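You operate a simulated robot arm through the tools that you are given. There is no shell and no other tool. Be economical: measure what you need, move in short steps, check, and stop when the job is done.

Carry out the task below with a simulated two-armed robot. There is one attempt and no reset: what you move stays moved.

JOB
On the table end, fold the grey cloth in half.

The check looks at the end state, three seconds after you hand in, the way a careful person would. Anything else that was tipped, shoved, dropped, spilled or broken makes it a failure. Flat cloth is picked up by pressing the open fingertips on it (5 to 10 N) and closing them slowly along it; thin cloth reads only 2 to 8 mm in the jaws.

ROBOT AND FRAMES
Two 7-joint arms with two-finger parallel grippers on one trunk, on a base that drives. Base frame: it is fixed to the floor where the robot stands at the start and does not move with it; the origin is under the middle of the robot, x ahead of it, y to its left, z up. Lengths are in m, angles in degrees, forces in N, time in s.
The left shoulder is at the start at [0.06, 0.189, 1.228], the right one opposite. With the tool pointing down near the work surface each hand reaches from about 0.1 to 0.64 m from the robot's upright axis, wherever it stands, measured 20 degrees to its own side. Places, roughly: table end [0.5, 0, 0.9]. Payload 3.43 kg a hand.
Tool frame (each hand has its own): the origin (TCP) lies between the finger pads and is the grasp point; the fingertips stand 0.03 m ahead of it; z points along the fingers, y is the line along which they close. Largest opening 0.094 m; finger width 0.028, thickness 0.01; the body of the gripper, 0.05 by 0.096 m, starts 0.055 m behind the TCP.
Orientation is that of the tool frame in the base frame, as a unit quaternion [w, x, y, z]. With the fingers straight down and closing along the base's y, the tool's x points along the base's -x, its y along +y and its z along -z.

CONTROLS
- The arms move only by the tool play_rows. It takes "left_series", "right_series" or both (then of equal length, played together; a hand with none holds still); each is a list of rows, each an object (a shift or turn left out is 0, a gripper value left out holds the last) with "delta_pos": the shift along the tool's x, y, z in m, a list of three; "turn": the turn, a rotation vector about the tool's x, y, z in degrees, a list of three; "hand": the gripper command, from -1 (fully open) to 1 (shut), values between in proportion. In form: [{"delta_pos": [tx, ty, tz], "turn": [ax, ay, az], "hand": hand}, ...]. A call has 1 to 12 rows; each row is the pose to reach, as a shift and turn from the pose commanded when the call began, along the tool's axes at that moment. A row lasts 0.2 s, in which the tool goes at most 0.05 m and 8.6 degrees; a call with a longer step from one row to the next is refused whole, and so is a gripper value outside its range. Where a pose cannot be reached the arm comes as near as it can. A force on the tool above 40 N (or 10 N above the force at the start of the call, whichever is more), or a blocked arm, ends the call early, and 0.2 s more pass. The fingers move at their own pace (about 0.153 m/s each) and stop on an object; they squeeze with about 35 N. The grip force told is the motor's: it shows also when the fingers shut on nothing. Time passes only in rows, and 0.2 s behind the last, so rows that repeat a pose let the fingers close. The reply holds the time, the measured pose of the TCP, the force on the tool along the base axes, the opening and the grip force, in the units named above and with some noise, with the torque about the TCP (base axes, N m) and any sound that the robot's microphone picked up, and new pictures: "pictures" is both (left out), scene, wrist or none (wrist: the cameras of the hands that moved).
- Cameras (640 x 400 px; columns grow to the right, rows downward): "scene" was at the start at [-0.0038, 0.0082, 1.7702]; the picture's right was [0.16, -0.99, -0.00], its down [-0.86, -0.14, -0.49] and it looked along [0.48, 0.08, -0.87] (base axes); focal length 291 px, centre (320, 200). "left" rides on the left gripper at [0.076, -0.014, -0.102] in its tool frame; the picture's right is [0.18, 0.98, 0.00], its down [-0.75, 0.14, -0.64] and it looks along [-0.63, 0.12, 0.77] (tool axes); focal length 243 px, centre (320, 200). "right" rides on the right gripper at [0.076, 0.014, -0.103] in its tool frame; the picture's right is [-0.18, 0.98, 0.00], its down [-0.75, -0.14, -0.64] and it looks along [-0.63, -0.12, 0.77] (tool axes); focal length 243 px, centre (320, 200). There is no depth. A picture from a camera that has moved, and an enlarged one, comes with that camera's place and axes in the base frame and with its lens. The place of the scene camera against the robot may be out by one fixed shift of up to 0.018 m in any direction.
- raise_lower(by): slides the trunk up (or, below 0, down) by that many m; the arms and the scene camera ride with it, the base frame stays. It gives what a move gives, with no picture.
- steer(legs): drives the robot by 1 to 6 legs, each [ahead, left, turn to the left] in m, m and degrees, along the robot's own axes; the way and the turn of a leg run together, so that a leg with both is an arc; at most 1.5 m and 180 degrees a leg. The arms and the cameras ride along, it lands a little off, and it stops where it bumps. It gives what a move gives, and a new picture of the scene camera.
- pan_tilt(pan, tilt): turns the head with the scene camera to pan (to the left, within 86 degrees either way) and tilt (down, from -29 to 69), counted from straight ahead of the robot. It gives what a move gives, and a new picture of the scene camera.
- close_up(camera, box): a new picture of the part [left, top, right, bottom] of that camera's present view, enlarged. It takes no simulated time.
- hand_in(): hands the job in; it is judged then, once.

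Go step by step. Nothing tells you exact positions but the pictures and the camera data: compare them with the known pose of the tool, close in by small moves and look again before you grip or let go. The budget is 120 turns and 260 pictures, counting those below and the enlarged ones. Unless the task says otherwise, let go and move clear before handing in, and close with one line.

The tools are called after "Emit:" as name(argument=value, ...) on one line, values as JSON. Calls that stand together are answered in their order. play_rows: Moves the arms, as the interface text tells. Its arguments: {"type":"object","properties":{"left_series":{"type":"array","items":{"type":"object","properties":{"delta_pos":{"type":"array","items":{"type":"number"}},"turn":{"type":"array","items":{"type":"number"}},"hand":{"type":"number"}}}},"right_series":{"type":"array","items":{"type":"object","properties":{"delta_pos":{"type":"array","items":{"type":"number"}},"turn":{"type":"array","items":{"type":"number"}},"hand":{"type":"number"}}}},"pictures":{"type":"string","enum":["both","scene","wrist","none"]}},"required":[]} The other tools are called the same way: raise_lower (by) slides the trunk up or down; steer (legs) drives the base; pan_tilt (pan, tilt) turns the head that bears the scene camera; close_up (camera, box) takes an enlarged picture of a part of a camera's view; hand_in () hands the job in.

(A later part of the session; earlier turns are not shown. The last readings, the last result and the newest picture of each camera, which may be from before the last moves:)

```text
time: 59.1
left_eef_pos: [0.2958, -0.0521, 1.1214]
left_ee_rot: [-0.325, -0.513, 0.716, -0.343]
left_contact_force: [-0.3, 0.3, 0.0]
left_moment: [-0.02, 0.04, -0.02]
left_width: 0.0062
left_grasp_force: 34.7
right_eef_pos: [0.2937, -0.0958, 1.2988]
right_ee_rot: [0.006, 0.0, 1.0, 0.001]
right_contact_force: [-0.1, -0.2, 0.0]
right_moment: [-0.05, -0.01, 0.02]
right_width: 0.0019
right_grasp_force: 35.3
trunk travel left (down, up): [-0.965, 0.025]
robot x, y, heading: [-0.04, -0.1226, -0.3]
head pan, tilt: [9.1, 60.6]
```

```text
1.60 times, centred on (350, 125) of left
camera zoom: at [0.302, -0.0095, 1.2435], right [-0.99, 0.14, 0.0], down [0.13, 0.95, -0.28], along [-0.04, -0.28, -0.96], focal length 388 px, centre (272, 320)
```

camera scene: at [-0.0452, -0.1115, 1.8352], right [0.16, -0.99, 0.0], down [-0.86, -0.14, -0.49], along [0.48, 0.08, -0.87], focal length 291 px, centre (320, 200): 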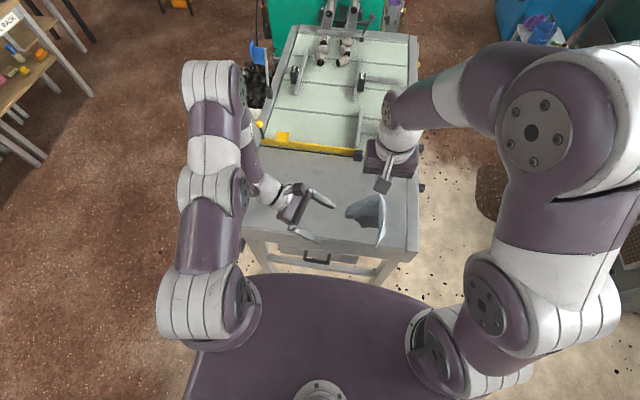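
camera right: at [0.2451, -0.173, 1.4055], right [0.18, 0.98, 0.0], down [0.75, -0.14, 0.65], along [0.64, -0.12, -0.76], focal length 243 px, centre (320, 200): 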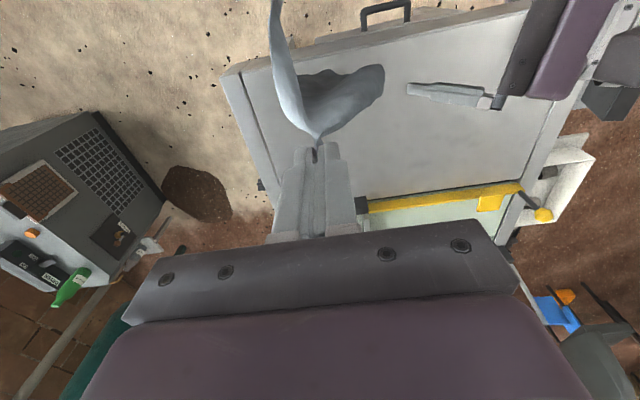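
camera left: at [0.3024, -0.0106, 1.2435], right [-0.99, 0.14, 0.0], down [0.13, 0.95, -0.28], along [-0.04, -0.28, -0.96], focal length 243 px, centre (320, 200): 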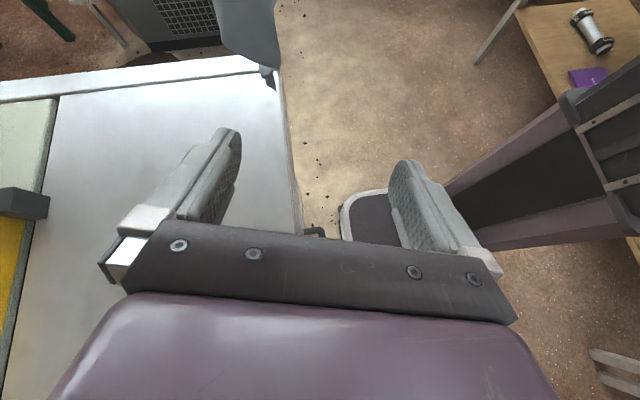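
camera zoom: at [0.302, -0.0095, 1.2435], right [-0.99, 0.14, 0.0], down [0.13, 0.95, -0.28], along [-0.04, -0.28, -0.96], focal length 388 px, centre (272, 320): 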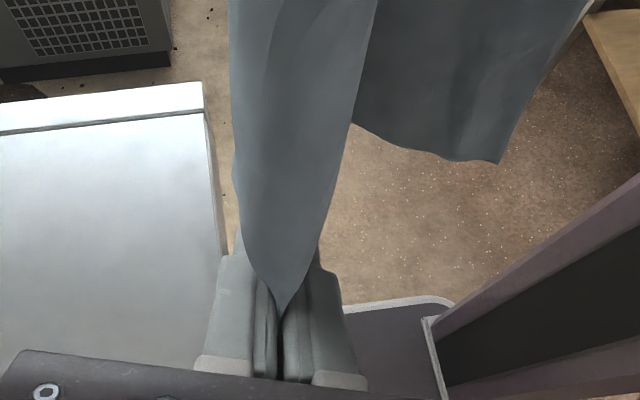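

The left hand closed on 6 mm of cloth, probably the corner folded over itself. I'll swing the right hand out and down to stretch the edge between the hands and look at the sheet.

Emit:
play_rows(right_series=[{"delta_pos": [0, -0.02, 0.005]}, {"delta_pos": [0, -0.039, 0.016]}, {"delta_pos": [0, -0.069, 0.04]}, {"delta_pos": [0, -0.093, 0.067]}, {"delta_pos": [0, -0.108, 0.1]}, {"delta_pos": [0, -0.108, 0.1]}])

Emit:
close_up(camera="scene", box=[270, 140, 430, 260])

```text
time: 60.5
left_eef_pos: [0.2968, -0.0494, 1.1209]
left_ee_rot: [-0.325, -0.513, 0.717, -0.343]
left_contact_force: [-0.5, -5.2, 1.5]
left_moment: [0.12, 0.0, 0.02]
left_width: 0.0064
left_grasp_force: 35.5
right_eef_pos: [0.2953, -0.2027, 1.1994]
right_ee_rot: [0.006, 0.0, 1.0, 0.001]
right_contact_force: [0.1, 5.2, -0.4]
right_moment: [0.14, -0.05, -0.08]
right_width: 0.002
right_grasp_force: 35.2
trunk travel left (down, up): [-0.965, 0.025]
robot x, y, heading: [-0.0463, -0.1178, -0.1]
head pan, tilt: [9.1, 60.6]
camera scene: at [-0.0461, -0.1097, 1.8352], right [0.16, -0.99, 0.0], down [-0.86, -0.14, -0.49], along [0.49, 0.08, -0.87], focal length 291 px, centre (320, 200)
camera right: at [0.2167, -0.1882, 1.302], right [0.18, 0.98, 0.0], down [0.75, -0.14, 0.65], along [0.64, -0.12, -0.76], focal length 243 px, centre (320, 200)
```

scene: 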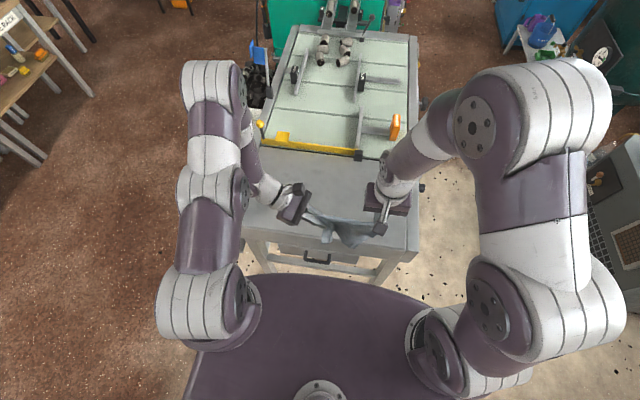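
right: 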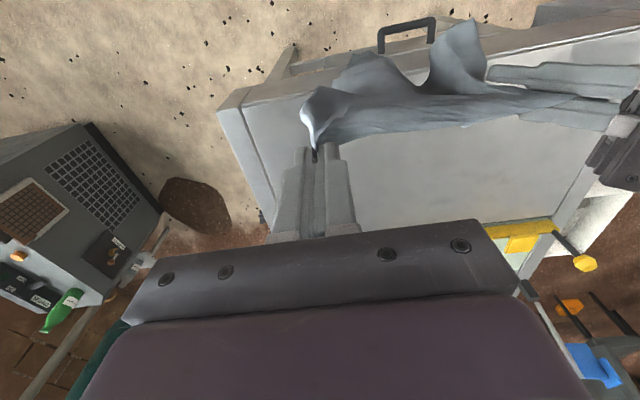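

```text
3.33 times, centred on (350, 200) of scene
camera zoom: at [-0.0461, -0.1097, 1.8352], right [0.16, -0.99, 0.0], down [-0.86, -0.14, -0.49], along [0.49, 0.08, -0.87], focal length 971 px, centre (220, 200)
```

zoom: 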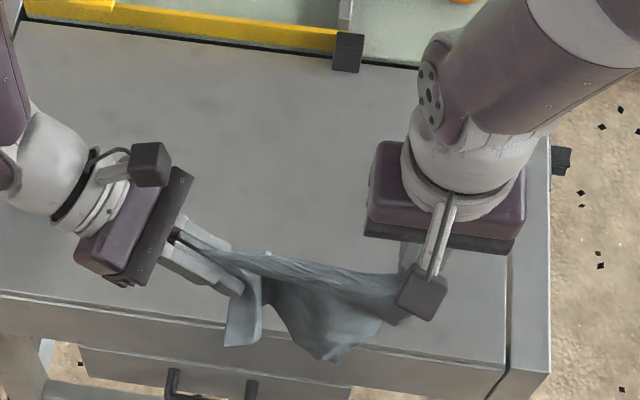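

The cloth is stretched between both hands and hangs just ahead of the table edge. I'll raise it as far as possible before driving forward over the table.

Emit:
raise_lower(by=0.025)

Emit:
play_rows(left_series=[{"delta_pos": [0.015, 0, 0]}, {"delta_pos": [0.03, 0, 0]}, {"delta_pos": [0.045, 0, 0]}, {"delta_pos": [0.045, 0, 0]}], right_series=[{"delta_pos": [0, 0.003, 0]}, {"delta_pos": [0, 0.005, 0]}, {"delta_pos": [0, 0.005, 0]}, {"delta_pos": [0, 0.005, 0]}], pictures="wrist")

```text
time: 61.2
left_eef_pos: [0.2976, -0.0518, 1.1462]
left_ee_rot: [-0.327, -0.512, 0.717, -0.343]
left_contact_force: [-1.7, -4.7, 0.4]
left_moment: [0.11, -0.01, 0.03]
left_width: 0.0063
left_grasp_force: 35.1
right_eef_pos: [0.2936, -0.2029, 1.2256]
right_ee_rot: [0.006, 0.0, 1.0, 0.001]
right_contact_force: [0.4, 5.9, -0.9]
right_moment: [0.15, 0.0, -0.08]
right_width: 0.0019
right_grasp_force: 35.2
trunk travel left (down, up): [-0.99, 0.0]
robot x, y, heading: [-0.0396, -0.1205, -0.3]
head pan, tilt: [9.1, 60.6]
```

```text
time: 62.2
left_eef_pos: [0.2822, -0.0765, 1.1816]
left_ee_rot: [-0.323, -0.514, 0.717, -0.341]
left_contact_force: [-0.3, 0.1, -0.4]
left_moment: [-0.01, -0.01, -0.02]
left_width: 0.0064
left_grasp_force: 35.2
right_eef_pos: [0.2945, -0.1982, 1.2252]
right_ee_rot: [0.005, 0.0, 1.0, 0.002]
right_contact_force: [0.2, -0.1, 0.0]
right_moment: [-0.02, 0.0, 0.0]
right_width: 0.0022
right_grasp_force: 34.6
trunk travel left (down, up): [-0.99, 0.0]
robot x, y, heading: [-0.0416, -0.1202, -0.3]
head pan, tilt: [9.1, 60.6]
camera right: at [0.217, -0.1831, 1.3272], right [0.18, 0.98, 0.0], down [0.75, -0.14, 0.65], along [0.64, -0.12, -0.76], focal length 243 px, centre (320, 200)
camera left: at [0.2878, -0.0348, 1.3041], right [-0.99, 0.14, 0.0], down [0.13, 0.95, -0.28], along [-0.04, -0.28, -0.96], focal length 243 px, centre (320, 200)
```

right: 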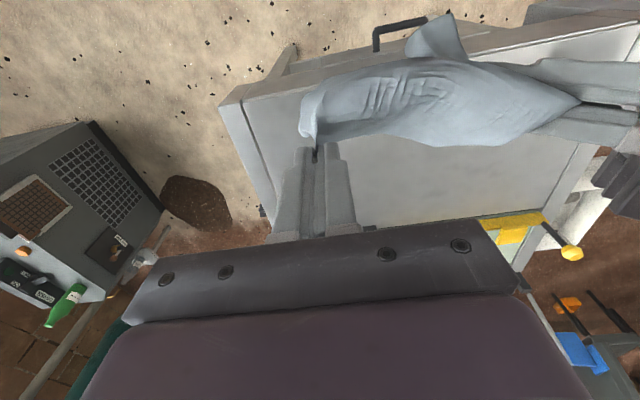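
left: 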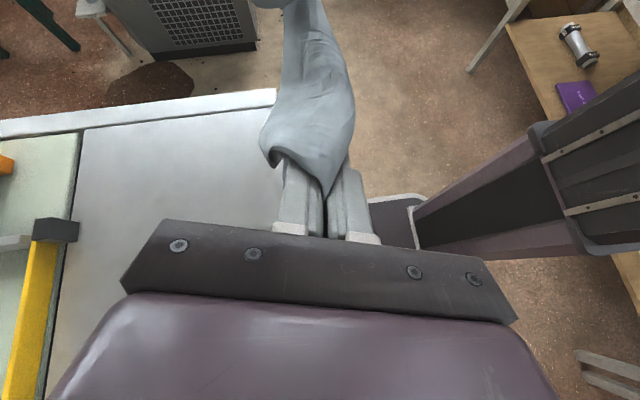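

There is now slack between the hands. I'll stretch it level again, then drive forward 15 cm over the table.

Emit:
play_rows(right_series=[{"delta_pos": [0, -0.015, 0.01]}, {"delta_pos": [0, -0.03, 0.015]}, {"delta_pos": [0, -0.04, 0.02]}, {"delta_pos": [0, -0.04, 0.02]}], pictures="none")

Emit:
steer(legs=[[0.13, 0, 0]])

Emit:
close_up(camera="scene", box=[270, 140, 430, 260])

Emit:
close_up(camera="right", box=[200, 0, 640, 250])

```text
time: 63.2
left_eef_pos: [0.2829, -0.0758, 1.1816]
left_ee_rot: [-0.324, -0.514, 0.717, -0.342]
left_contact_force: [0.5, -9.6, -2.6]
left_moment: [0.2, 0.0, 0.05]
left_width: 0.0063
left_grasp_force: 35.3
right_eef_pos: [0.2949, -0.2374, 1.2049]
right_ee_rot: [0.005, 0.0, 1.0, 0.001]
right_contact_force: [0.1, 9.2, 2.3]
right_moment: [0.26, 0.04, -0.08]
right_width: 0.0017
right_grasp_force: 35.6
trunk travel left (down, up): [-0.99, 0.0]
robot x, y, heading: [-0.04, -0.1187, -0.4]
head pan, tilt: [9.1, 60.6]
```

```text
time: 64.5
left_eef_pos: [0.4111, -0.0746, 1.1822]
left_ee_rot: [-0.323, -0.514, 0.718, -0.342]
left_contact_force: [-0.3, -8.5, -2.0]
left_moment: [0.18, -0.02, 0.0]
left_width: 0.0061
left_grasp_force: 35.1
right_eef_pos: [0.4237, -0.2381, 1.2063]
right_ee_rot: [0.006, 0.0, 1.0, 0.001]
right_contact_force: [0.2, 9.1, 1.8]
right_moment: [0.28, 0.0, -0.08]
right_width: 0.0016
right_grasp_force: 34.3
trunk travel left (down, up): [-0.99, 0.0]
robot x, y, heading: [0.0907, -0.1188, 0.0]
head pan, tilt: [9.1, 60.6]
camera scene: at [0.081, -0.1105, 1.8602], right [0.16, -0.99, 0.0], down [-0.86, -0.14, -0.49], along [0.49, 0.08, -0.87], focal length 291 px, centre (320, 200)
```

scene: 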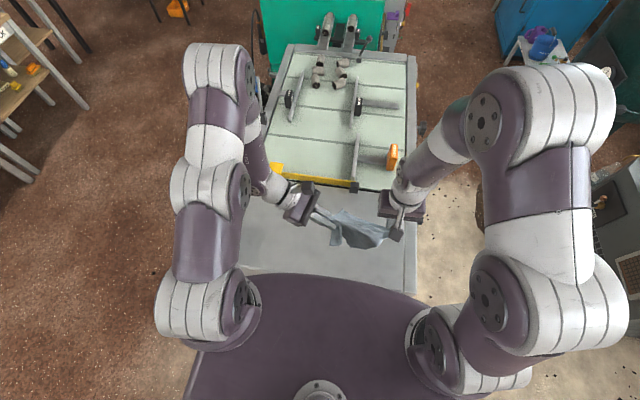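

```text
3.33 times, centred on (350, 200) of scene
camera zoom: at [0.081, -0.1105, 1.8602], right [0.16, -0.99, 0.0], down [-0.86, -0.14, -0.49], along [0.49, 0.08, -0.87], focal length 971 px, centre (220, 200)
```

zoom: 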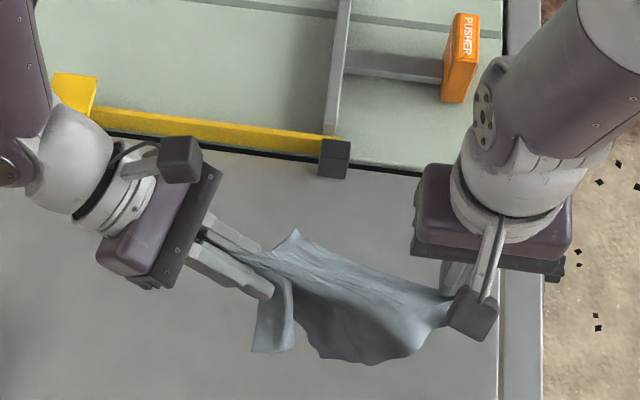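

```text
1.45 times, centred on (420, 125) of right
camera zoom: at [0.3451, -0.2229, 1.3082], right [0.18, 0.98, 0.0], down [0.75, -0.14, 0.65], along [0.64, -0.12, -0.76], focal length 353 px, centre (174, 309)
```

zoom: 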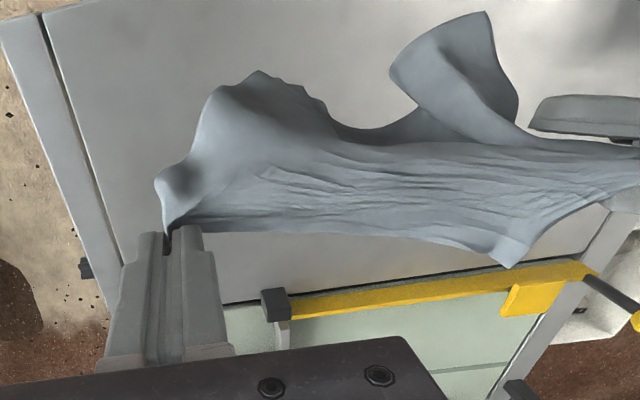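

I can see the left pinch is on the cloth's left edge, a few cm from its far corner, and the two near corners hang free. I'll lower until the near edge touches, then lay the cloth out forward with the arms.

Emit:
raise_lower(by=-0.06)

Emit:
play_rows(left_series=[{"delta_pos": [-0.023, -0.016, 0.01]}, {"delta_pos": [-0.046, -0.032, 0.02]}, {"delta_pos": [-0.069, -0.048, 0.03]}, {"delta_pos": [-0.092, -0.063, 0.04]}, {"delta_pos": [-0.115, -0.079, 0.05]}, {"delta_pos": [-0.138, -0.095, 0.06]}, {"delta_pos": [-0.138, -0.095, 0.06]}], right_series=[{"delta_pos": [-0.02, 0, 0.022]}, {"delta_pos": [-0.04, 0, 0.044]}, {"delta_pos": [-0.06, 0, 0.066]}, {"delta_pos": [-0.08, 0, 0.088]}, {"delta_pos": [-0.1, 0, 0.11]}, {"delta_pos": [-0.12, 0, 0.135]}, {"delta_pos": [-0.12, 0, 0.135]}])

Emit:
close_up(camera="scene", box=[270, 140, 430, 260])

```text
time: 65.5
left_eef_pos: [0.4127, -0.0754, 1.1225]
left_ee_rot: [-0.324, -0.514, 0.717, -0.341]
left_contact_force: [0.3, -9.2, -2.2]
left_moment: [0.2, -0.03, 0.01]
left_width: 0.0064
left_grasp_force: 34.4
right_eef_pos: [0.4245, -0.2377, 1.1462]
right_ee_rot: [0.005, -0.001, 1.0, 0.001]
right_contact_force: [0.3, 8.7, 1.5]
right_moment: [0.28, 0.03, -0.1]
right_width: 0.0018
right_grasp_force: 35.1
trunk travel left (down, up): [-0.93, 0.06]
robot x, y, heading: [0.0876, -0.1213, -0.2]
head pan, tilt: [9.1, 60.6]
```

```text
time: 67.1
left_eef_pos: [0.5137, -0.0861, 0.9897]
left_ee_rot: [-0.307, -0.522, 0.723, -0.332]
left_contact_force: [0.2, -1.1, -0.3]
left_moment: [0.02, 0.0, 0.02]
left_width: 0.0061
left_grasp_force: 35.3
left hand out of reach, approached as far as the arm can: row 2, 3, 4, 5, 6, 7
right_eef_pos: [0.544, -0.2352, 1.0116]
right_ee_rot: [0.005, 0.0, 1.0, 0.001]
right_contact_force: [-0.5, 1.9, 1.1]
right_moment: [0.0, -0.02, -0.01]
right_width: 0.0016
right_grasp_force: 35.0
trunk travel left (down, up): [-0.93, 0.06]
robot x, y, heading: [0.0867, -0.1156, -0.2]
head pan, tilt: [9.1, 60.6]
camera scene: at [0.0818, -0.1101, 1.8002], right [0.16, -0.99, 0.0], down [-0.86, -0.14, -0.49], along [0.49, 0.08, -0.87], focal length 291 px, centre (320, 200)
camera right: at [0.4669, -0.2214, 1.114], right [0.18, 0.98, 0.0], down [0.75, -0.14, 0.65], along [0.64, -0.12, -0.76], focal length 243 px, centre (320, 200)
camera left: at [0.5161, -0.0499, 1.1145], right [-0.99, 0.13, -0.01], down [0.13, 0.96, -0.24], along [-0.02, -0.24, -0.97], focal length 243 px, centre (320, 200)
```

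scene: 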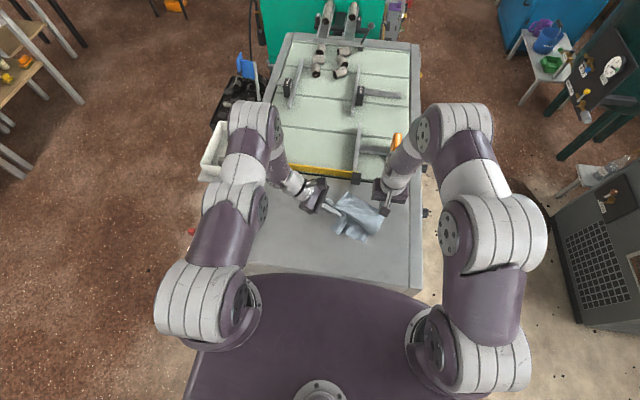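
right: 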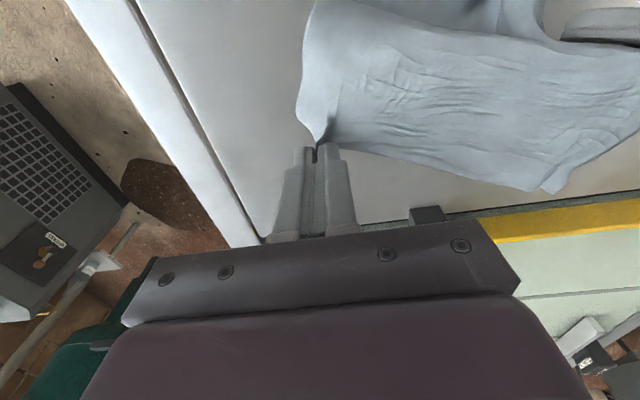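
left: 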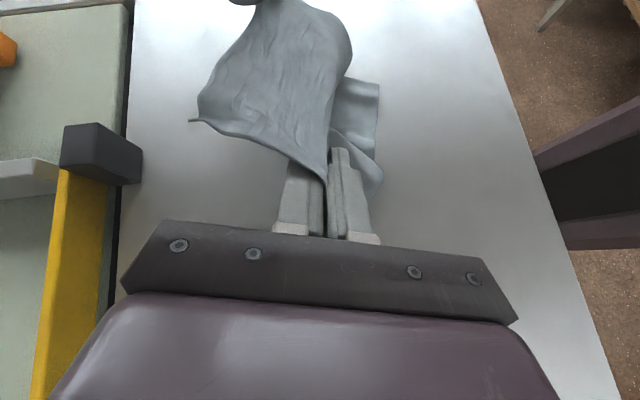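

```text
3.33 times, centred on (350, 200) of scene
camera zoom: at [0.0818, -0.1101, 1.8002], right [0.16, -0.99, 0.0], down [-0.86, -0.14, -0.49], along [0.49, 0.08, -0.87], focal length 971 px, centre (220, 200)
```

zoom: 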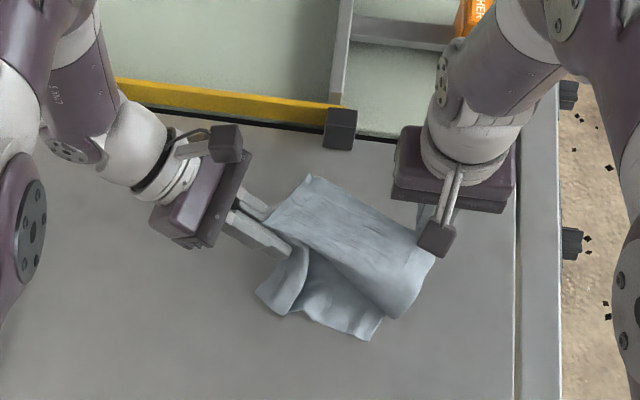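

The cloth is laying out well; the left grip is about mid-way along its left edge, the right holds the far-right corner. It's too far forward and skewed, so I'll lift, back off 8 cm, then lay it again with the right hand further ahead to square it.

Emit:
raise_lower(by=0.06)

Emit:
steer(legs=[[-0.08, 0, 0]])

```text
time: 68.1
left_eef_pos: [0.5147, -0.0861, 1.0496]
left_ee_rot: [-0.307, -0.523, 0.723, -0.332]
left_contact_force: [0.9, -2.3, 0.6]
left_moment: [0.02, -0.02, 0.04]
left_width: 0.0061
left_grasp_force: 34.9
right_eef_pos: [0.5462, -0.2368, 1.0701]
right_ee_rot: [0.004, 0.001, 1.0, 0.001]
right_contact_force: [0.0, 1.3, 0.6]
right_moment: [0.03, 0.03, -0.03]
right_width: 0.0018
right_grasp_force: 35.2
trunk travel left (down, up): [-0.99, 0.0]
robot x, y, heading: [0.0893, -0.1175, -0.2]
head pan, tilt: [9.1, 60.6]
```

```text
time: 69.1
left_eef_pos: [0.4395, -0.0858, 1.0486]
left_ee_rot: [-0.308, -0.523, 0.723, -0.33]
left_contact_force: [0.3, -1.2, -0.6]
left_moment: [0.0, 0.04, 0.02]
left_width: 0.0062
left_grasp_force: 34.9
right_eef_pos: [0.4711, -0.2364, 1.07]
right_ee_rot: [0.002, 0.0, 1.0, 0.001]
right_contact_force: [1.1, 0.5, -0.7]
right_moment: [-0.01, 0.04, -0.02]
right_width: 0.002
right_grasp_force: 35.4
trunk travel left (down, up): [-0.99, 0.0]
robot x, y, heading: [0.008, -0.1163, -0.4]
head pan, tilt: [9.1, 60.6]
camera scene: at [0.0126, -0.1102, 1.8601], right [0.16, -0.99, 0.0], down [-0.86, -0.14, -0.49], along [0.48, 0.08, -0.87], focal length 291 px, centre (320, 200)
```

scene: 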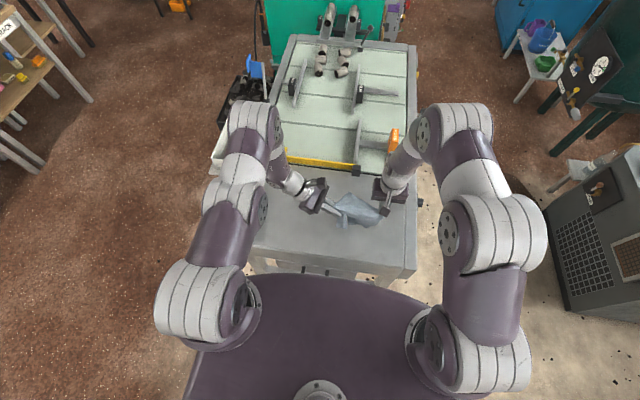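

Now I'll lay it down: left slightly ahead and down, right further ahead and down, stretching sideways a little.

Emit:
play_rows(left_series=[{"delta_pos": [-0.01, -0.001, 0.006]}, {"delta_pos": [-0.025, -0.004, 0.013]}, {"delta_pos": [-0.04, -0.008, 0.022]}, {"delta_pos": [-0.056, -0.013, 0.031]}, {"delta_pos": [-0.073, -0.018, 0.041]}, {"delta_pos": [-0.0896, -0.0234, 0.05]}, {"delta_pos": [-0.0896, -0.0234, 0.05]}], right_series=[{"delta_pos": [-0.02, -0.004, 0.01]}, {"delta_pos": [-0.04, -0.008, 0.025]}, {"delta_pos": [-0.06, -0.012, 0.045]}, {"delta_pos": [-0.08, -0.016, 0.065]}, {"delta_pos": [-0.095, -0.02, 0.09]}, {"delta_pos": [-0.1, -0.02, 0.111]}, {"delta_pos": [-0.1, -0.02, 0.111]}])

Emit:
close_up(camera="scene", box=[270, 140, 430, 260])

```text
time: 70.3
left_eef_pos: [0.4457, -0.0848, 0.9861]
left_ee_rot: [-0.3, -0.523, 0.724, -0.335]
left_contact_force: [15.6, -24.9, -6.8]
left_moment: [0.37, 0.24, 0.18]
left_width: 0.0063
left_grasp_force: 34.9
left hand out of reach, approached as far as the arm can: row 3, 4, 5, 6
right_eef_pos: [0.5597, -0.2522, 0.982]
right_ee_rot: [-0.003, 0.001, 1.0, 0.002]
right_contact_force: [-14.5, 24.2, 7.6]
right_moment: [0.68, 0.56, -0.29]
right_width: 0.0016
right_grasp_force: 35.2
trunk travel left (down, up): [-0.99, 0.0]
robot x, y, heading: [0.0122, -0.1177, -0.4]
head pan, tilt: [9.1, 60.6]
stopped in row 6 (left hand): the force on the tool passed its limit at 46 N (the readings are from after the stop); the commanded pose is now the measured one
camera scene: at [0.008, -0.1104, 1.8602], right [0.16, -0.99, 0.0], down [-0.86, -0.14, -0.49], along [0.48, 0.08, -0.87], focal length 291 px, centre (320, 200)
camera right: at [0.4826, -0.2377, 1.0854], right [0.19, 0.98, 0.0], down [0.76, -0.14, 0.64], along [0.63, -0.12, -0.77], focal length 243 px, centre (320, 200)
camera left: at [0.4469, -0.0501, 1.1099], right [-0.99, 0.13, -0.02], down [0.13, 0.96, -0.23], along [-0.01, -0.24, -0.97], focal length 243 px, centre (320, 200)
```

scene: 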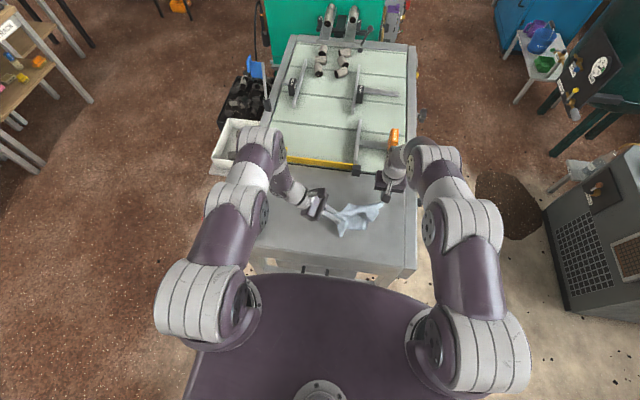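
right: 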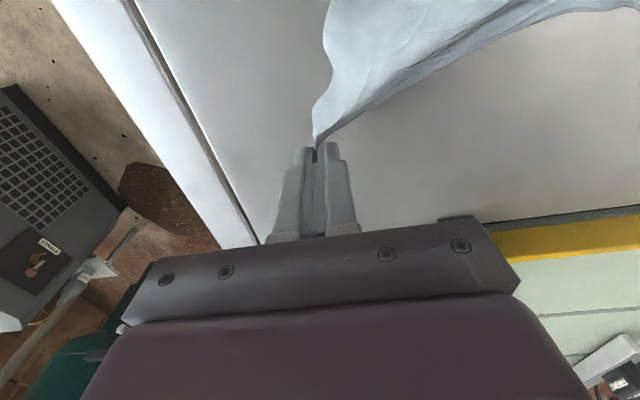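
left: 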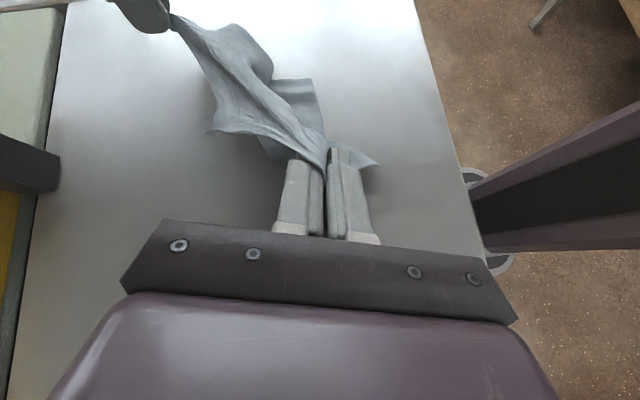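

```text
3.33 times, centred on (350, 200) of scene
camera zoom: at [0.008, -0.1104, 1.8602], right [0.16, -0.99, 0.0], down [-0.86, -0.14, -0.49], along [0.48, 0.08, -0.87], focal length 971 px, centre (220, 200)
```

zoom: 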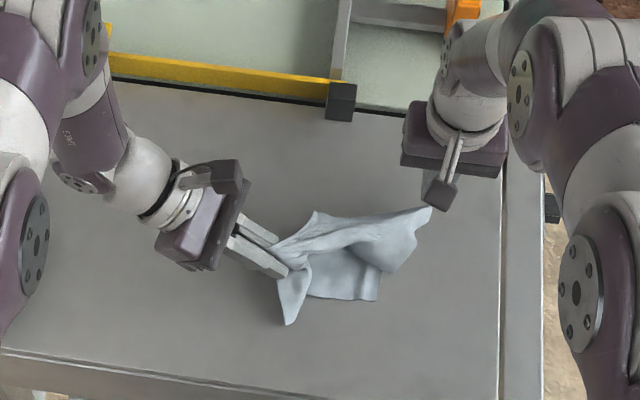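

The diagonal between the grips is taut. I'll ease it, lower the trunk so the left grip nears the table, and release the left hand there.

Emit:
play_rows(right_series=[{"delta_pos": [0.006, 0.006, -0.01]}, {"delta_pos": [0.008, 0.008, -0.03]}, {"delta_pos": [0.008, 0.008, -0.03]}], pictures="none")

Emit:
raise_lower(by=-0.035)

Emit:
play_rows(left_series=[{"hand": 0.7}, {"hand": 0.4}, {"hand": 0.2}, {"delta_pos": [0, 0, -0.03], "hand": 0.2}, {"delta_pos": [0, 0, -0.07], "hand": 0.2}, {"delta_pos": [0.03, 0, -0.1], "hand": 0.2}])

Emit:
close_up(camera="scene", box=[270, 140, 430, 260])

```text
time: 71.2
left_eef_pos: [0.4416, -0.0856, 0.9857]
left_ee_rot: [-0.302, -0.522, 0.725, -0.333]
left_contact_force: [5.2, -7.2, -1.2]
left_moment: [0.11, 0.07, 0.07]
left_width: 0.0061
left_grasp_force: 35.0
right_eef_pos: [0.5503, -0.2443, 1.0149]
right_ee_rot: [0.001, 0.001, 1.0, 0.002]
right_contact_force: [-5.2, 7.9, 0.1]
right_moment: [0.26, 0.12, -0.12]
right_width: 0.0016
right_grasp_force: 34.9
trunk travel left (down, up): [-0.99, 0.0]
robot x, y, heading: [0.0071, -0.1181, -0.2]
head pan, tilt: [9.1, 60.6]
```

```text
time: 71.9
left_eef_pos: [0.4424, -0.0855, 0.9534]
left_ee_rot: [-0.302, -0.521, 0.725, -0.335]
left_contact_force: [7.0, -5.6, 21.9]
left_moment: [-0.2, 0.08, 0.08]
left_width: 0.006
left_grasp_force: 35.0
right_eef_pos: [0.549, -0.2449, 0.9802]
right_ee_rot: [0.002, 0.001, 1.0, 0.002]
right_contact_force: [-4.5, 7.4, 1.0]
right_moment: [0.21, 0.14, -0.09]
right_width: 0.0017
right_grasp_force: 35.1
trunk travel left (down, up): [-0.955, 0.035]
robot x, y, heading: [0.0124, -0.1197, -0.3]
head pan, tilt: [9.1, 60.6]
```

```text
time: 72.5
left_eef_pos: [0.4469, -0.0856, 0.9525]
left_ee_rot: [-0.299, -0.521, 0.725, -0.338]
left_contact_force: [2.9, -4.3, 17.5]
left_moment: [-0.39, 0.17, 0.1]
left_width: 0.0246
left_grasp_force: 0.0
right_eef_pos: [0.5497, -0.2453, 0.979]
right_ee_rot: [0.002, 0.001, 1.0, 0.002]
right_contact_force: [-0.5, -0.2, 0.0]
right_moment: [-0.03, -0.04, 0.0]
right_width: 0.0017
right_grasp_force: 35.5
trunk travel left (down, up): [-0.955, 0.035]
robot x, y, heading: [0.0111, -0.1171, -0.7]
head pan, tilt: [9.1, 60.6]
stopped in row 2 (left hand): the force on the tool passed its limit at 42 N (the readings are from after the stop); the commanded pose is now the measured one
camera scene: at [0.0046, -0.1106, 1.825], right [0.16, -0.99, 0.0], down [-0.86, -0.14, -0.49], along [0.49, 0.08, -0.87], focal length 291 px, centre (320, 200)
camera left: at [0.4473, -0.0495, 1.078], right [-0.99, 0.12, -0.03], down [0.13, 0.96, -0.24], along [0.0, -0.24, -0.97], focal length 243 px, centre (320, 200)
```

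scene: 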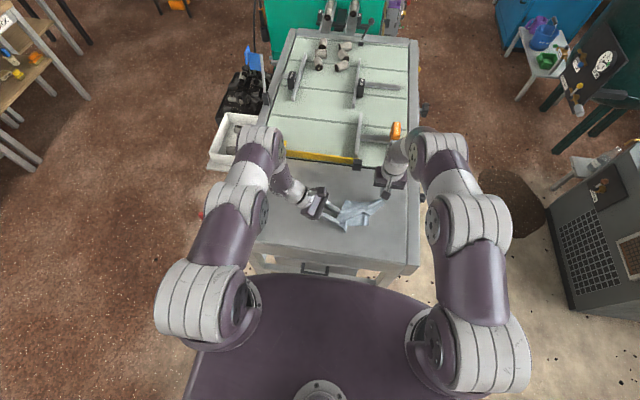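
left: 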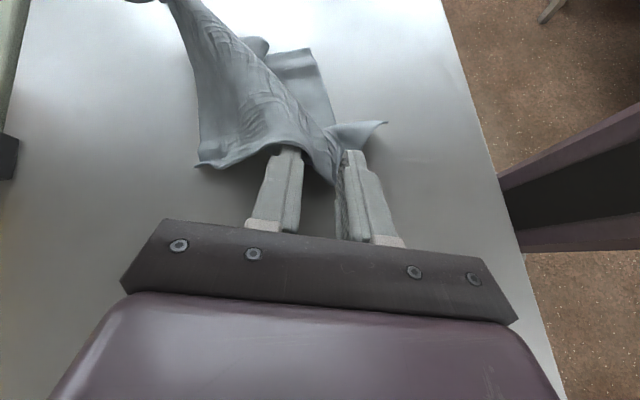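

```text
3.33 times, centred on (350, 200) of scene
camera zoom: at [0.0046, -0.1106, 1.825], right [0.16, -0.99, 0.0], down [-0.86, -0.14, -0.49], along [0.49, 0.08, -0.87], focal length 971 px, centre (220, 200)
```

zoom: 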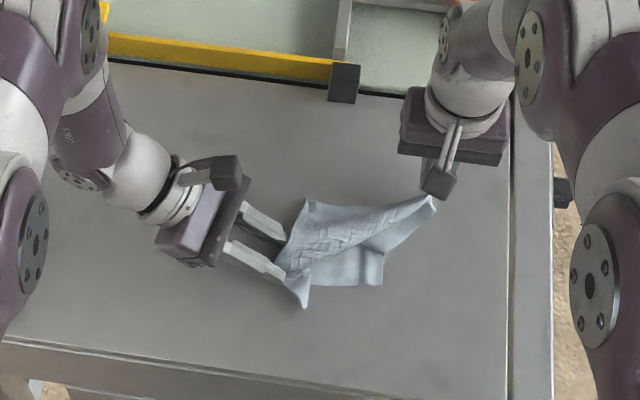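

The left hand has let go; its fingers rest on the table. I'll back it off along its own axis and raise it.

Emit:
play_rows(left_series=[{"delta_pos": [0.01, 0, -0.02], "hand": 0.1}, {"delta_pos": [0.02, 0, -0.06], "hand": 0.1}, {"delta_pos": [0.05, 0, -0.09], "hand": 0.1}, {"delta_pos": [0.09, 0, -0.11], "hand": 0.1}, {"delta_pos": [0.12, 0, -0.13], "hand": 0.1}])

Emit:
close_up(camera="scene", box=[310, 160, 410, 235])

```text
time: 73.7
left_eef_pos: [0.4087, -0.0484, 1.1167]
left_ee_rot: [-0.299, -0.521, 0.726, -0.335]
left_contact_force: [-0.3, -0.2, 1.1]
left_moment: [0.01, 0.01, 0.0]
left_width: 0.0426
left_grasp_force: 0.1
left hand out of reach, approached as far as the arm can: row 2, 3, 4, 5
right_eef_pos: [0.549, -0.2459, 0.9806]
right_ee_rot: [0.002, 0.001, 1.0, 0.002]
right_contact_force: [0.0, 0.8, 0.2]
right_moment: [-0.02, 0.0, -0.01]
right_width: 0.0017
right_grasp_force: 34.9
trunk travel left (down, up): [-0.955, 0.035]
robot x, y, heading: [0.0124, -0.1146, -0.1]
head pan, tilt: [9.1, 60.6]
camera scene: at [0.0039, -0.1101, 1.8251], right [0.16, -0.99, 0.0], down [-0.86, -0.14, -0.49], along [0.49, 0.08, -0.87], focal length 291 px, centre (320, 200)
camera left: at [0.4095, -0.0129, 1.2424], right [-0.99, 0.12, -0.03], down [0.13, 0.96, -0.23], along [0.0, -0.23, -0.97], focal length 243 px, centre (320, 200)
```

scene: 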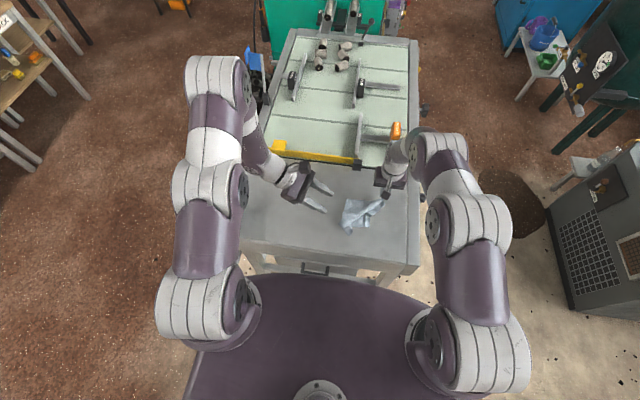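
left: 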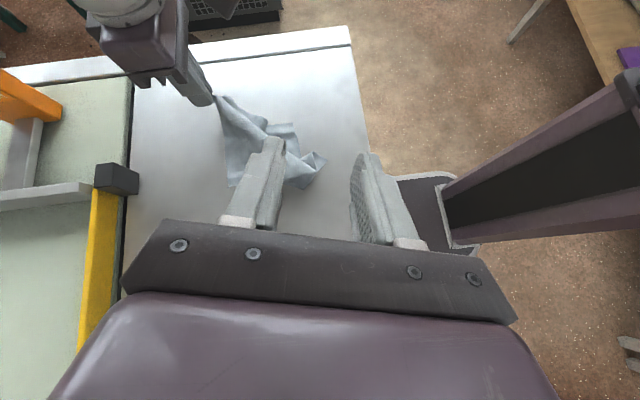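

```text
5.33 times, centred on (360, 198) of scene
camera zoom: at [0.0039, -0.1101, 1.8251], right [0.16, -0.99, 0.0], down [-0.86, -0.14, -0.49], along [0.49, 0.08, -0.87], focal length 1554 px, centre (107, 213)
```

zoom: 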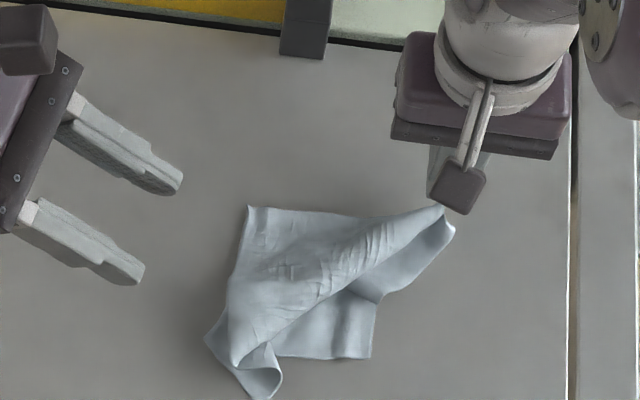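

The cloth now lies fairly open: far-left corner at about (0.54, −0.115), the right hand holding the far-right corner. I'll turn the left hand back to vertical to take the far-left corner from above.

Emit:
play_rows(left_series=[{"turn": [-3.85, -3.44, 5.98]}, {"turn": [-7.69, -6.87, 11.96]}, {"turn": [-11.5, -10.3, 17.9]}, {"turn": [-15.4, -13.7, 23.9]}, {"turn": [-19.2, -17.2, 29.9]}, {"turn": [-23.1, -20.6, 35.9]}, {"turn": [-26.9, -24.1, 41.9]}, {"turn": [-30.8, -27.5, 47.9]}, {"turn": [-34.6, -30.9, 53.8]}, {"turn": [-38.5, -34.4, 59.8]}, {"turn": [-42.3, -37.8, 65.8]}, {"turn": [-42.3, -37.8, 65.8]}], pictures="none")

```text
time: 76.3
left_eef_pos: [0.4111, -0.049, 1.1165]
left_ee_rot: [0.0, -0.001, 1.0, -0.002]
left_contact_force: [-0.2, 0.5, 0.2]
left_moment: [-0.01, 0.02, -0.02]
left_width: 0.0421
left_grasp_force: 0.2
right_eef_pos: [0.5517, -0.2451, 0.9797]
right_ee_rot: [0.002, 0.001, 1.0, 0.002]
right_contact_force: [0.0, 0.3, 0.7]
right_moment: [-0.04, 0.0, -0.01]
right_width: 0.0018
right_grasp_force: 34.9
trunk travel left (down, up): [-0.955, 0.035]
robot x, y, heading: [0.0096, -0.1189, -0.3]
head pan, tilt: [9.1, 60.6]
```

Emit:
play_rows(left_series=[{"delta_pos": [-0.03, -0.01, 0.02], "hand": 0.4}, {"delta_pos": [-0.06, -0.02, 0.04], "hand": 0.4}, {"delta_pos": [-0.09, -0.03, 0.06], "hand": 0.4}, {"delta_pos": [-0.12, -0.045, 0.085], "hand": 0.4}, {"delta_pos": [-0.124, -0.05, 0.12], "hand": 0.4}, {"delta_pos": [-0.124, -0.05, 0.12], "hand": 0.4}], pictures="wrist")

Emit:
close_up(camera="left", box=[60, 0, 420, 220])

```text
time: 77.7
left_eef_pos: [0.5359, -0.0972, 0.9991]
left_ee_rot: [-0.002, -0.001, 1.0, -0.002]
left_contact_force: [-0.2, -0.3, -0.6]
left_moment: [-0.05, -0.01, 0.01]
left_width: 0.0283
left_grasp_force: 0.0
right_eef_pos: [0.5503, -0.2451, 0.9799]
right_ee_rot: [0.002, 0.001, 1.0, 0.001]
right_contact_force: [-0.6, 0.1, -0.8]
right_moment: [-0.01, 0.0, -0.01]
right_width: 0.0014
right_grasp_force: 34.6
trunk travel left (down, up): [-0.955, 0.035]
robot x, y, heading: [0.0065, -0.1197, -0.3]
head pan, tilt: [9.1, 60.6]
camera left: at [0.459, -0.112, 1.1025], right [-0.19, 0.98, 0.0], down [0.75, 0.15, 0.64], along [0.63, 0.12, -0.77], focal length 243 px, centre (320, 200)
```

left: 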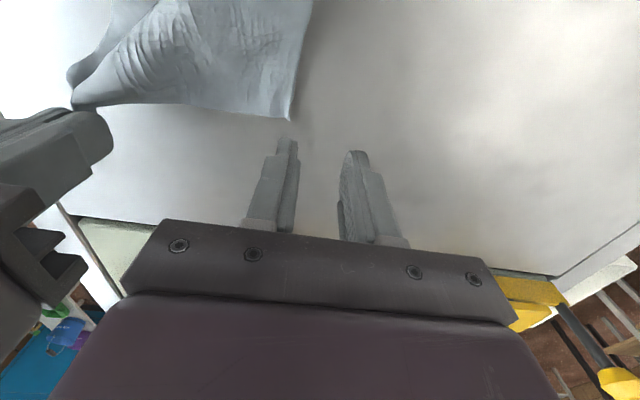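

```text
1.78 times, centred on (240, 110) of left
camera zoom: at [0.459, -0.112, 1.1025], right [-0.19, 0.98, 0.0], down [0.75, 0.15, 0.64], along [0.63, 0.12, -0.77], focal length 431 px, centre (462, 360)
```

zoom: 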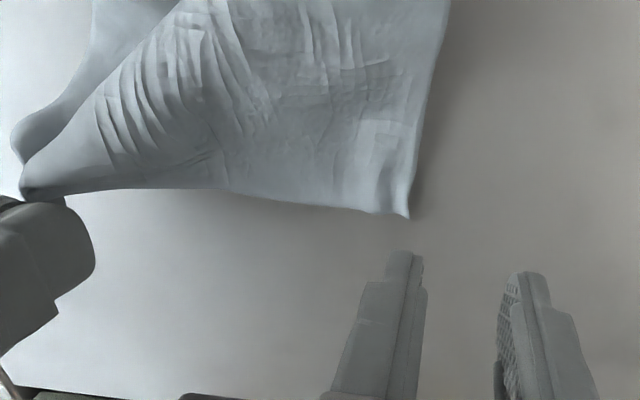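

The far-left corner is at (0.533, −0.122). I'll move the right hand outward to straighten the edge, then place the left fingers just inside that corner.

Emit:
play_rows(left_series=[{"delta_pos": [0, 0, 0]}, {"delta_pos": [0, 0, 0]}, {"delta_pos": [0, -0.01, 0], "hand": 0.53}, {"delta_pos": [0.001, -0.025, 0.01], "hand": 0.53}, {"delta_pos": [0.002, -0.04, 0.025], "hand": 0.53}, {"delta_pos": [0.002, -0.046, 0.038], "hand": 0.53}, {"delta_pos": [0.002, -0.046, 0.041], "hand": 0.53}], right_series=[{"delta_pos": [0, -0.015, 0.01]}, {"delta_pos": [0, -0.03, 0.018]}, {"delta_pos": [0.0, -0.04, 0.018]}, {"delta_pos": [0.0, -0.04, 0.018]}, {"delta_pos": [0.0, -0.04, 0.018]}, {"delta_pos": [0.0, -0.04, 0.018]}, {"delta_pos": [0.0, -0.04, 0.018]}], pictures="wrist")

```text
time: 79.3
left_eef_pos: [0.5346, -0.1437, 0.9565]
left_ee_rot: [0.001, -0.001, 1.0, -0.002]
left_contact_force: [0.1, -0.8, -0.2]
left_moment: [0.0, 0.02, 0.01]
left_width: 0.022
left_grasp_force: 0.1
right_eef_pos: [0.5508, -0.2849, 0.9617]
right_ee_rot: [0.002, 0.0, 1.0, 0.002]
right_contact_force: [0.3, -0.3, 0.9]
right_moment: [0.01, 0.01, -0.02]
right_width: 0.0018
right_grasp_force: 34.9
trunk travel left (down, up): [-0.955, 0.035]
robot x, y, heading: [0.0078, -0.1202, -0.1]
head pan, tilt: [9.1, 60.6]
camera right: at [0.4741, -0.2705, 1.0647], right [0.19, 0.98, 0.0], down [0.75, -0.14, 0.64], along [0.63, -0.12, -0.77], focal length 243 px, centre (320, 200)
camera left: at [0.4577, -0.1592, 1.0612], right [-0.19, 0.98, 0.0], down [0.75, 0.15, 0.64], along [0.63, 0.12, -0.77], focal length 243 px, centre (320, 200)
```

right: 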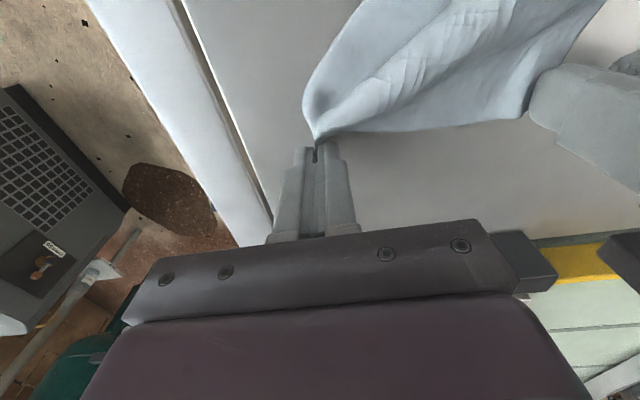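
left: 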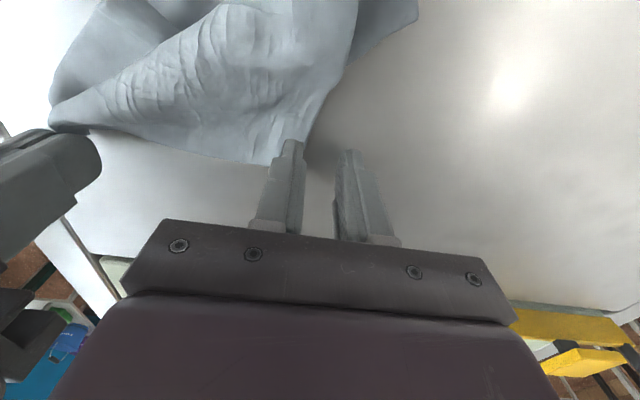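

The cloth shifted with the right hand; the far-left corner is now at about (0.542, −0.160). I'll re-centre the left hand on it.

Emit:
play_rows(left_series=[{"delta_pos": [0, 0, -0.015]}, {"delta_pos": [-0.005, -0.018, -0.02]}, {"delta_pos": [-0.009, -0.033, -0.02]}, {"delta_pos": [-0.009, -0.033, -0.02]}], pictures="wrist")

Emit:
close_up(camera="left", box=[160, 40, 420, 200])

```text
time: 80.3
left_eef_pos: [0.5433, -0.1788, 0.9798]
left_ee_rot: [-0.001, -0.003, 1.0, -0.002]
left_contact_force: [0.0, -0.7, 0.5]
left_moment: [0.0, -0.03, -0.01]
left_width: 0.022
left_grasp_force: 0.2
right_eef_pos: [0.5511, -0.2855, 0.9619]
right_ee_rot: [0.002, 0.001, 1.0, 0.0]
right_contact_force: [0.4, -0.6, 0.0]
right_moment: [-0.03, -0.01, 0.0]
right_width: 0.0015
right_grasp_force: 35.3
trunk travel left (down, up): [-0.955, 0.035]
robot x, y, heading: [0.0067, -0.119, -0.1]
head pan, tilt: [9.1, 60.6]
camera left: at [0.4663, -0.1926, 1.0813], right [-0.19, 0.98, 0.0], down [0.75, 0.15, 0.64], along [0.63, 0.12, -0.77], focal length 243 px, centre (320, 200)
```

left: 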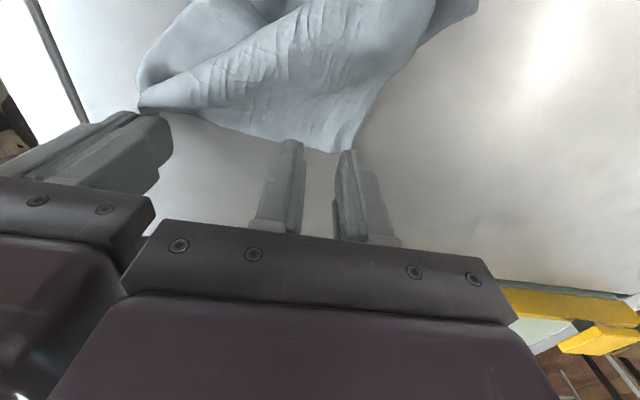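

```text
2.46 times, centred on (290, 120) of left
camera zoom: at [0.4663, -0.1926, 1.0813], right [-0.19, 0.98, 0.0], down [0.75, 0.15, 0.64], along [0.63, 0.12, -0.77], focal length 597 px, centre (394, 397)
```

zoom: 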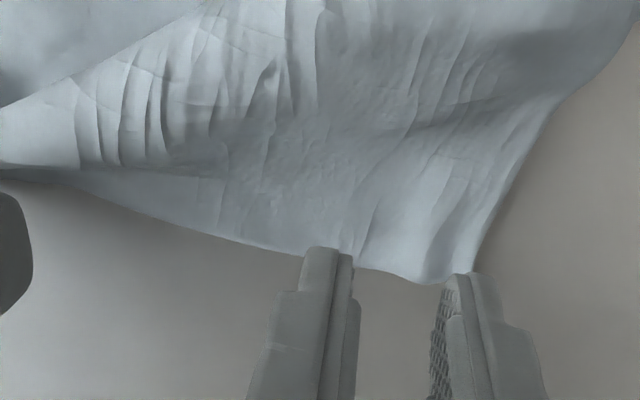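

The left hand is well placed on the corner. I'll press down and close.

Emit:
play_rows(left_series=[{"delta_pos": [-0.002, 0, 0.01]}, {"delta_pos": [-0.002, 0, 0.02]}, {"delta_pos": [-0.002, 0, 0.027], "hand": 0.53}, {"delta_pos": [-0.002, 0, 0.0282], "hand": 0.53}, {"delta_pos": [-0.002, 0, 0.0282], "hand": 0.6}, {"delta_pos": [-0.002, 0, 0.0282], "hand": 0.67}, {"delta_pos": [-0.002, 0, 0.0282], "hand": 0.74}, {"delta_pos": [-0.002, 0, 0.0282], "hand": 0.81}, {"delta_pos": [-0.002, 0, 0.0277], "hand": 0.88}, {"delta_pos": [-0.002, 0, 0.0272], "hand": 0.95}, {"delta_pos": [-0.002, 0, 0.027], "hand": 1}, {"delta_pos": [-0.002, 0, 0.027], "hand": 1}], pictures="none")

Emit:
close_up(camera="left", box=[160, 40, 420, 200])

```text
time: 82.2
left_eef_pos: [0.5469, -0.1796, 0.9534]
left_ee_rot: [0.005, -0.002, 1.0, -0.005]
left_contact_force: [-3.2, -0.2, 18.5]
left_moment: [0.1, 0.24, 0.05]
left_width: 0.0057
left_grasp_force: 0.2
right_eef_pos: [0.5503, -0.2852, 0.9615]
right_ee_rot: [0.002, 0.001, 1.0, 0.002]
right_contact_force: [0.1, 0.9, 0.0]
right_moment: [0.0, 0.01, -0.01]
right_width: 0.0017
right_grasp_force: 35.2
trunk travel left (down, up): [-0.955, 0.035]
robot x, y, heading: [0.0092, -0.1193, -0.3]
head pan, tilt: [9.1, 60.6]
stopped in row 9 (left hand): the force on the tool passed its limit at 41 N (the readings are from after the stop); the commanded pose is now the measured one
```

```text
2.46 times, centred on (290, 120) of left
camera zoom: at [0.4699, -0.1946, 1.0565], right [-0.19, 0.98, -0.01], down [0.75, 0.15, 0.65], along [0.64, 0.11, -0.76], focal length 597 px, centre (394, 397)
```

zoom: 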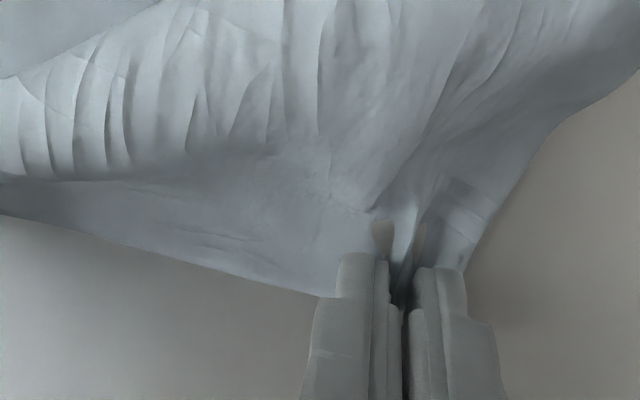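

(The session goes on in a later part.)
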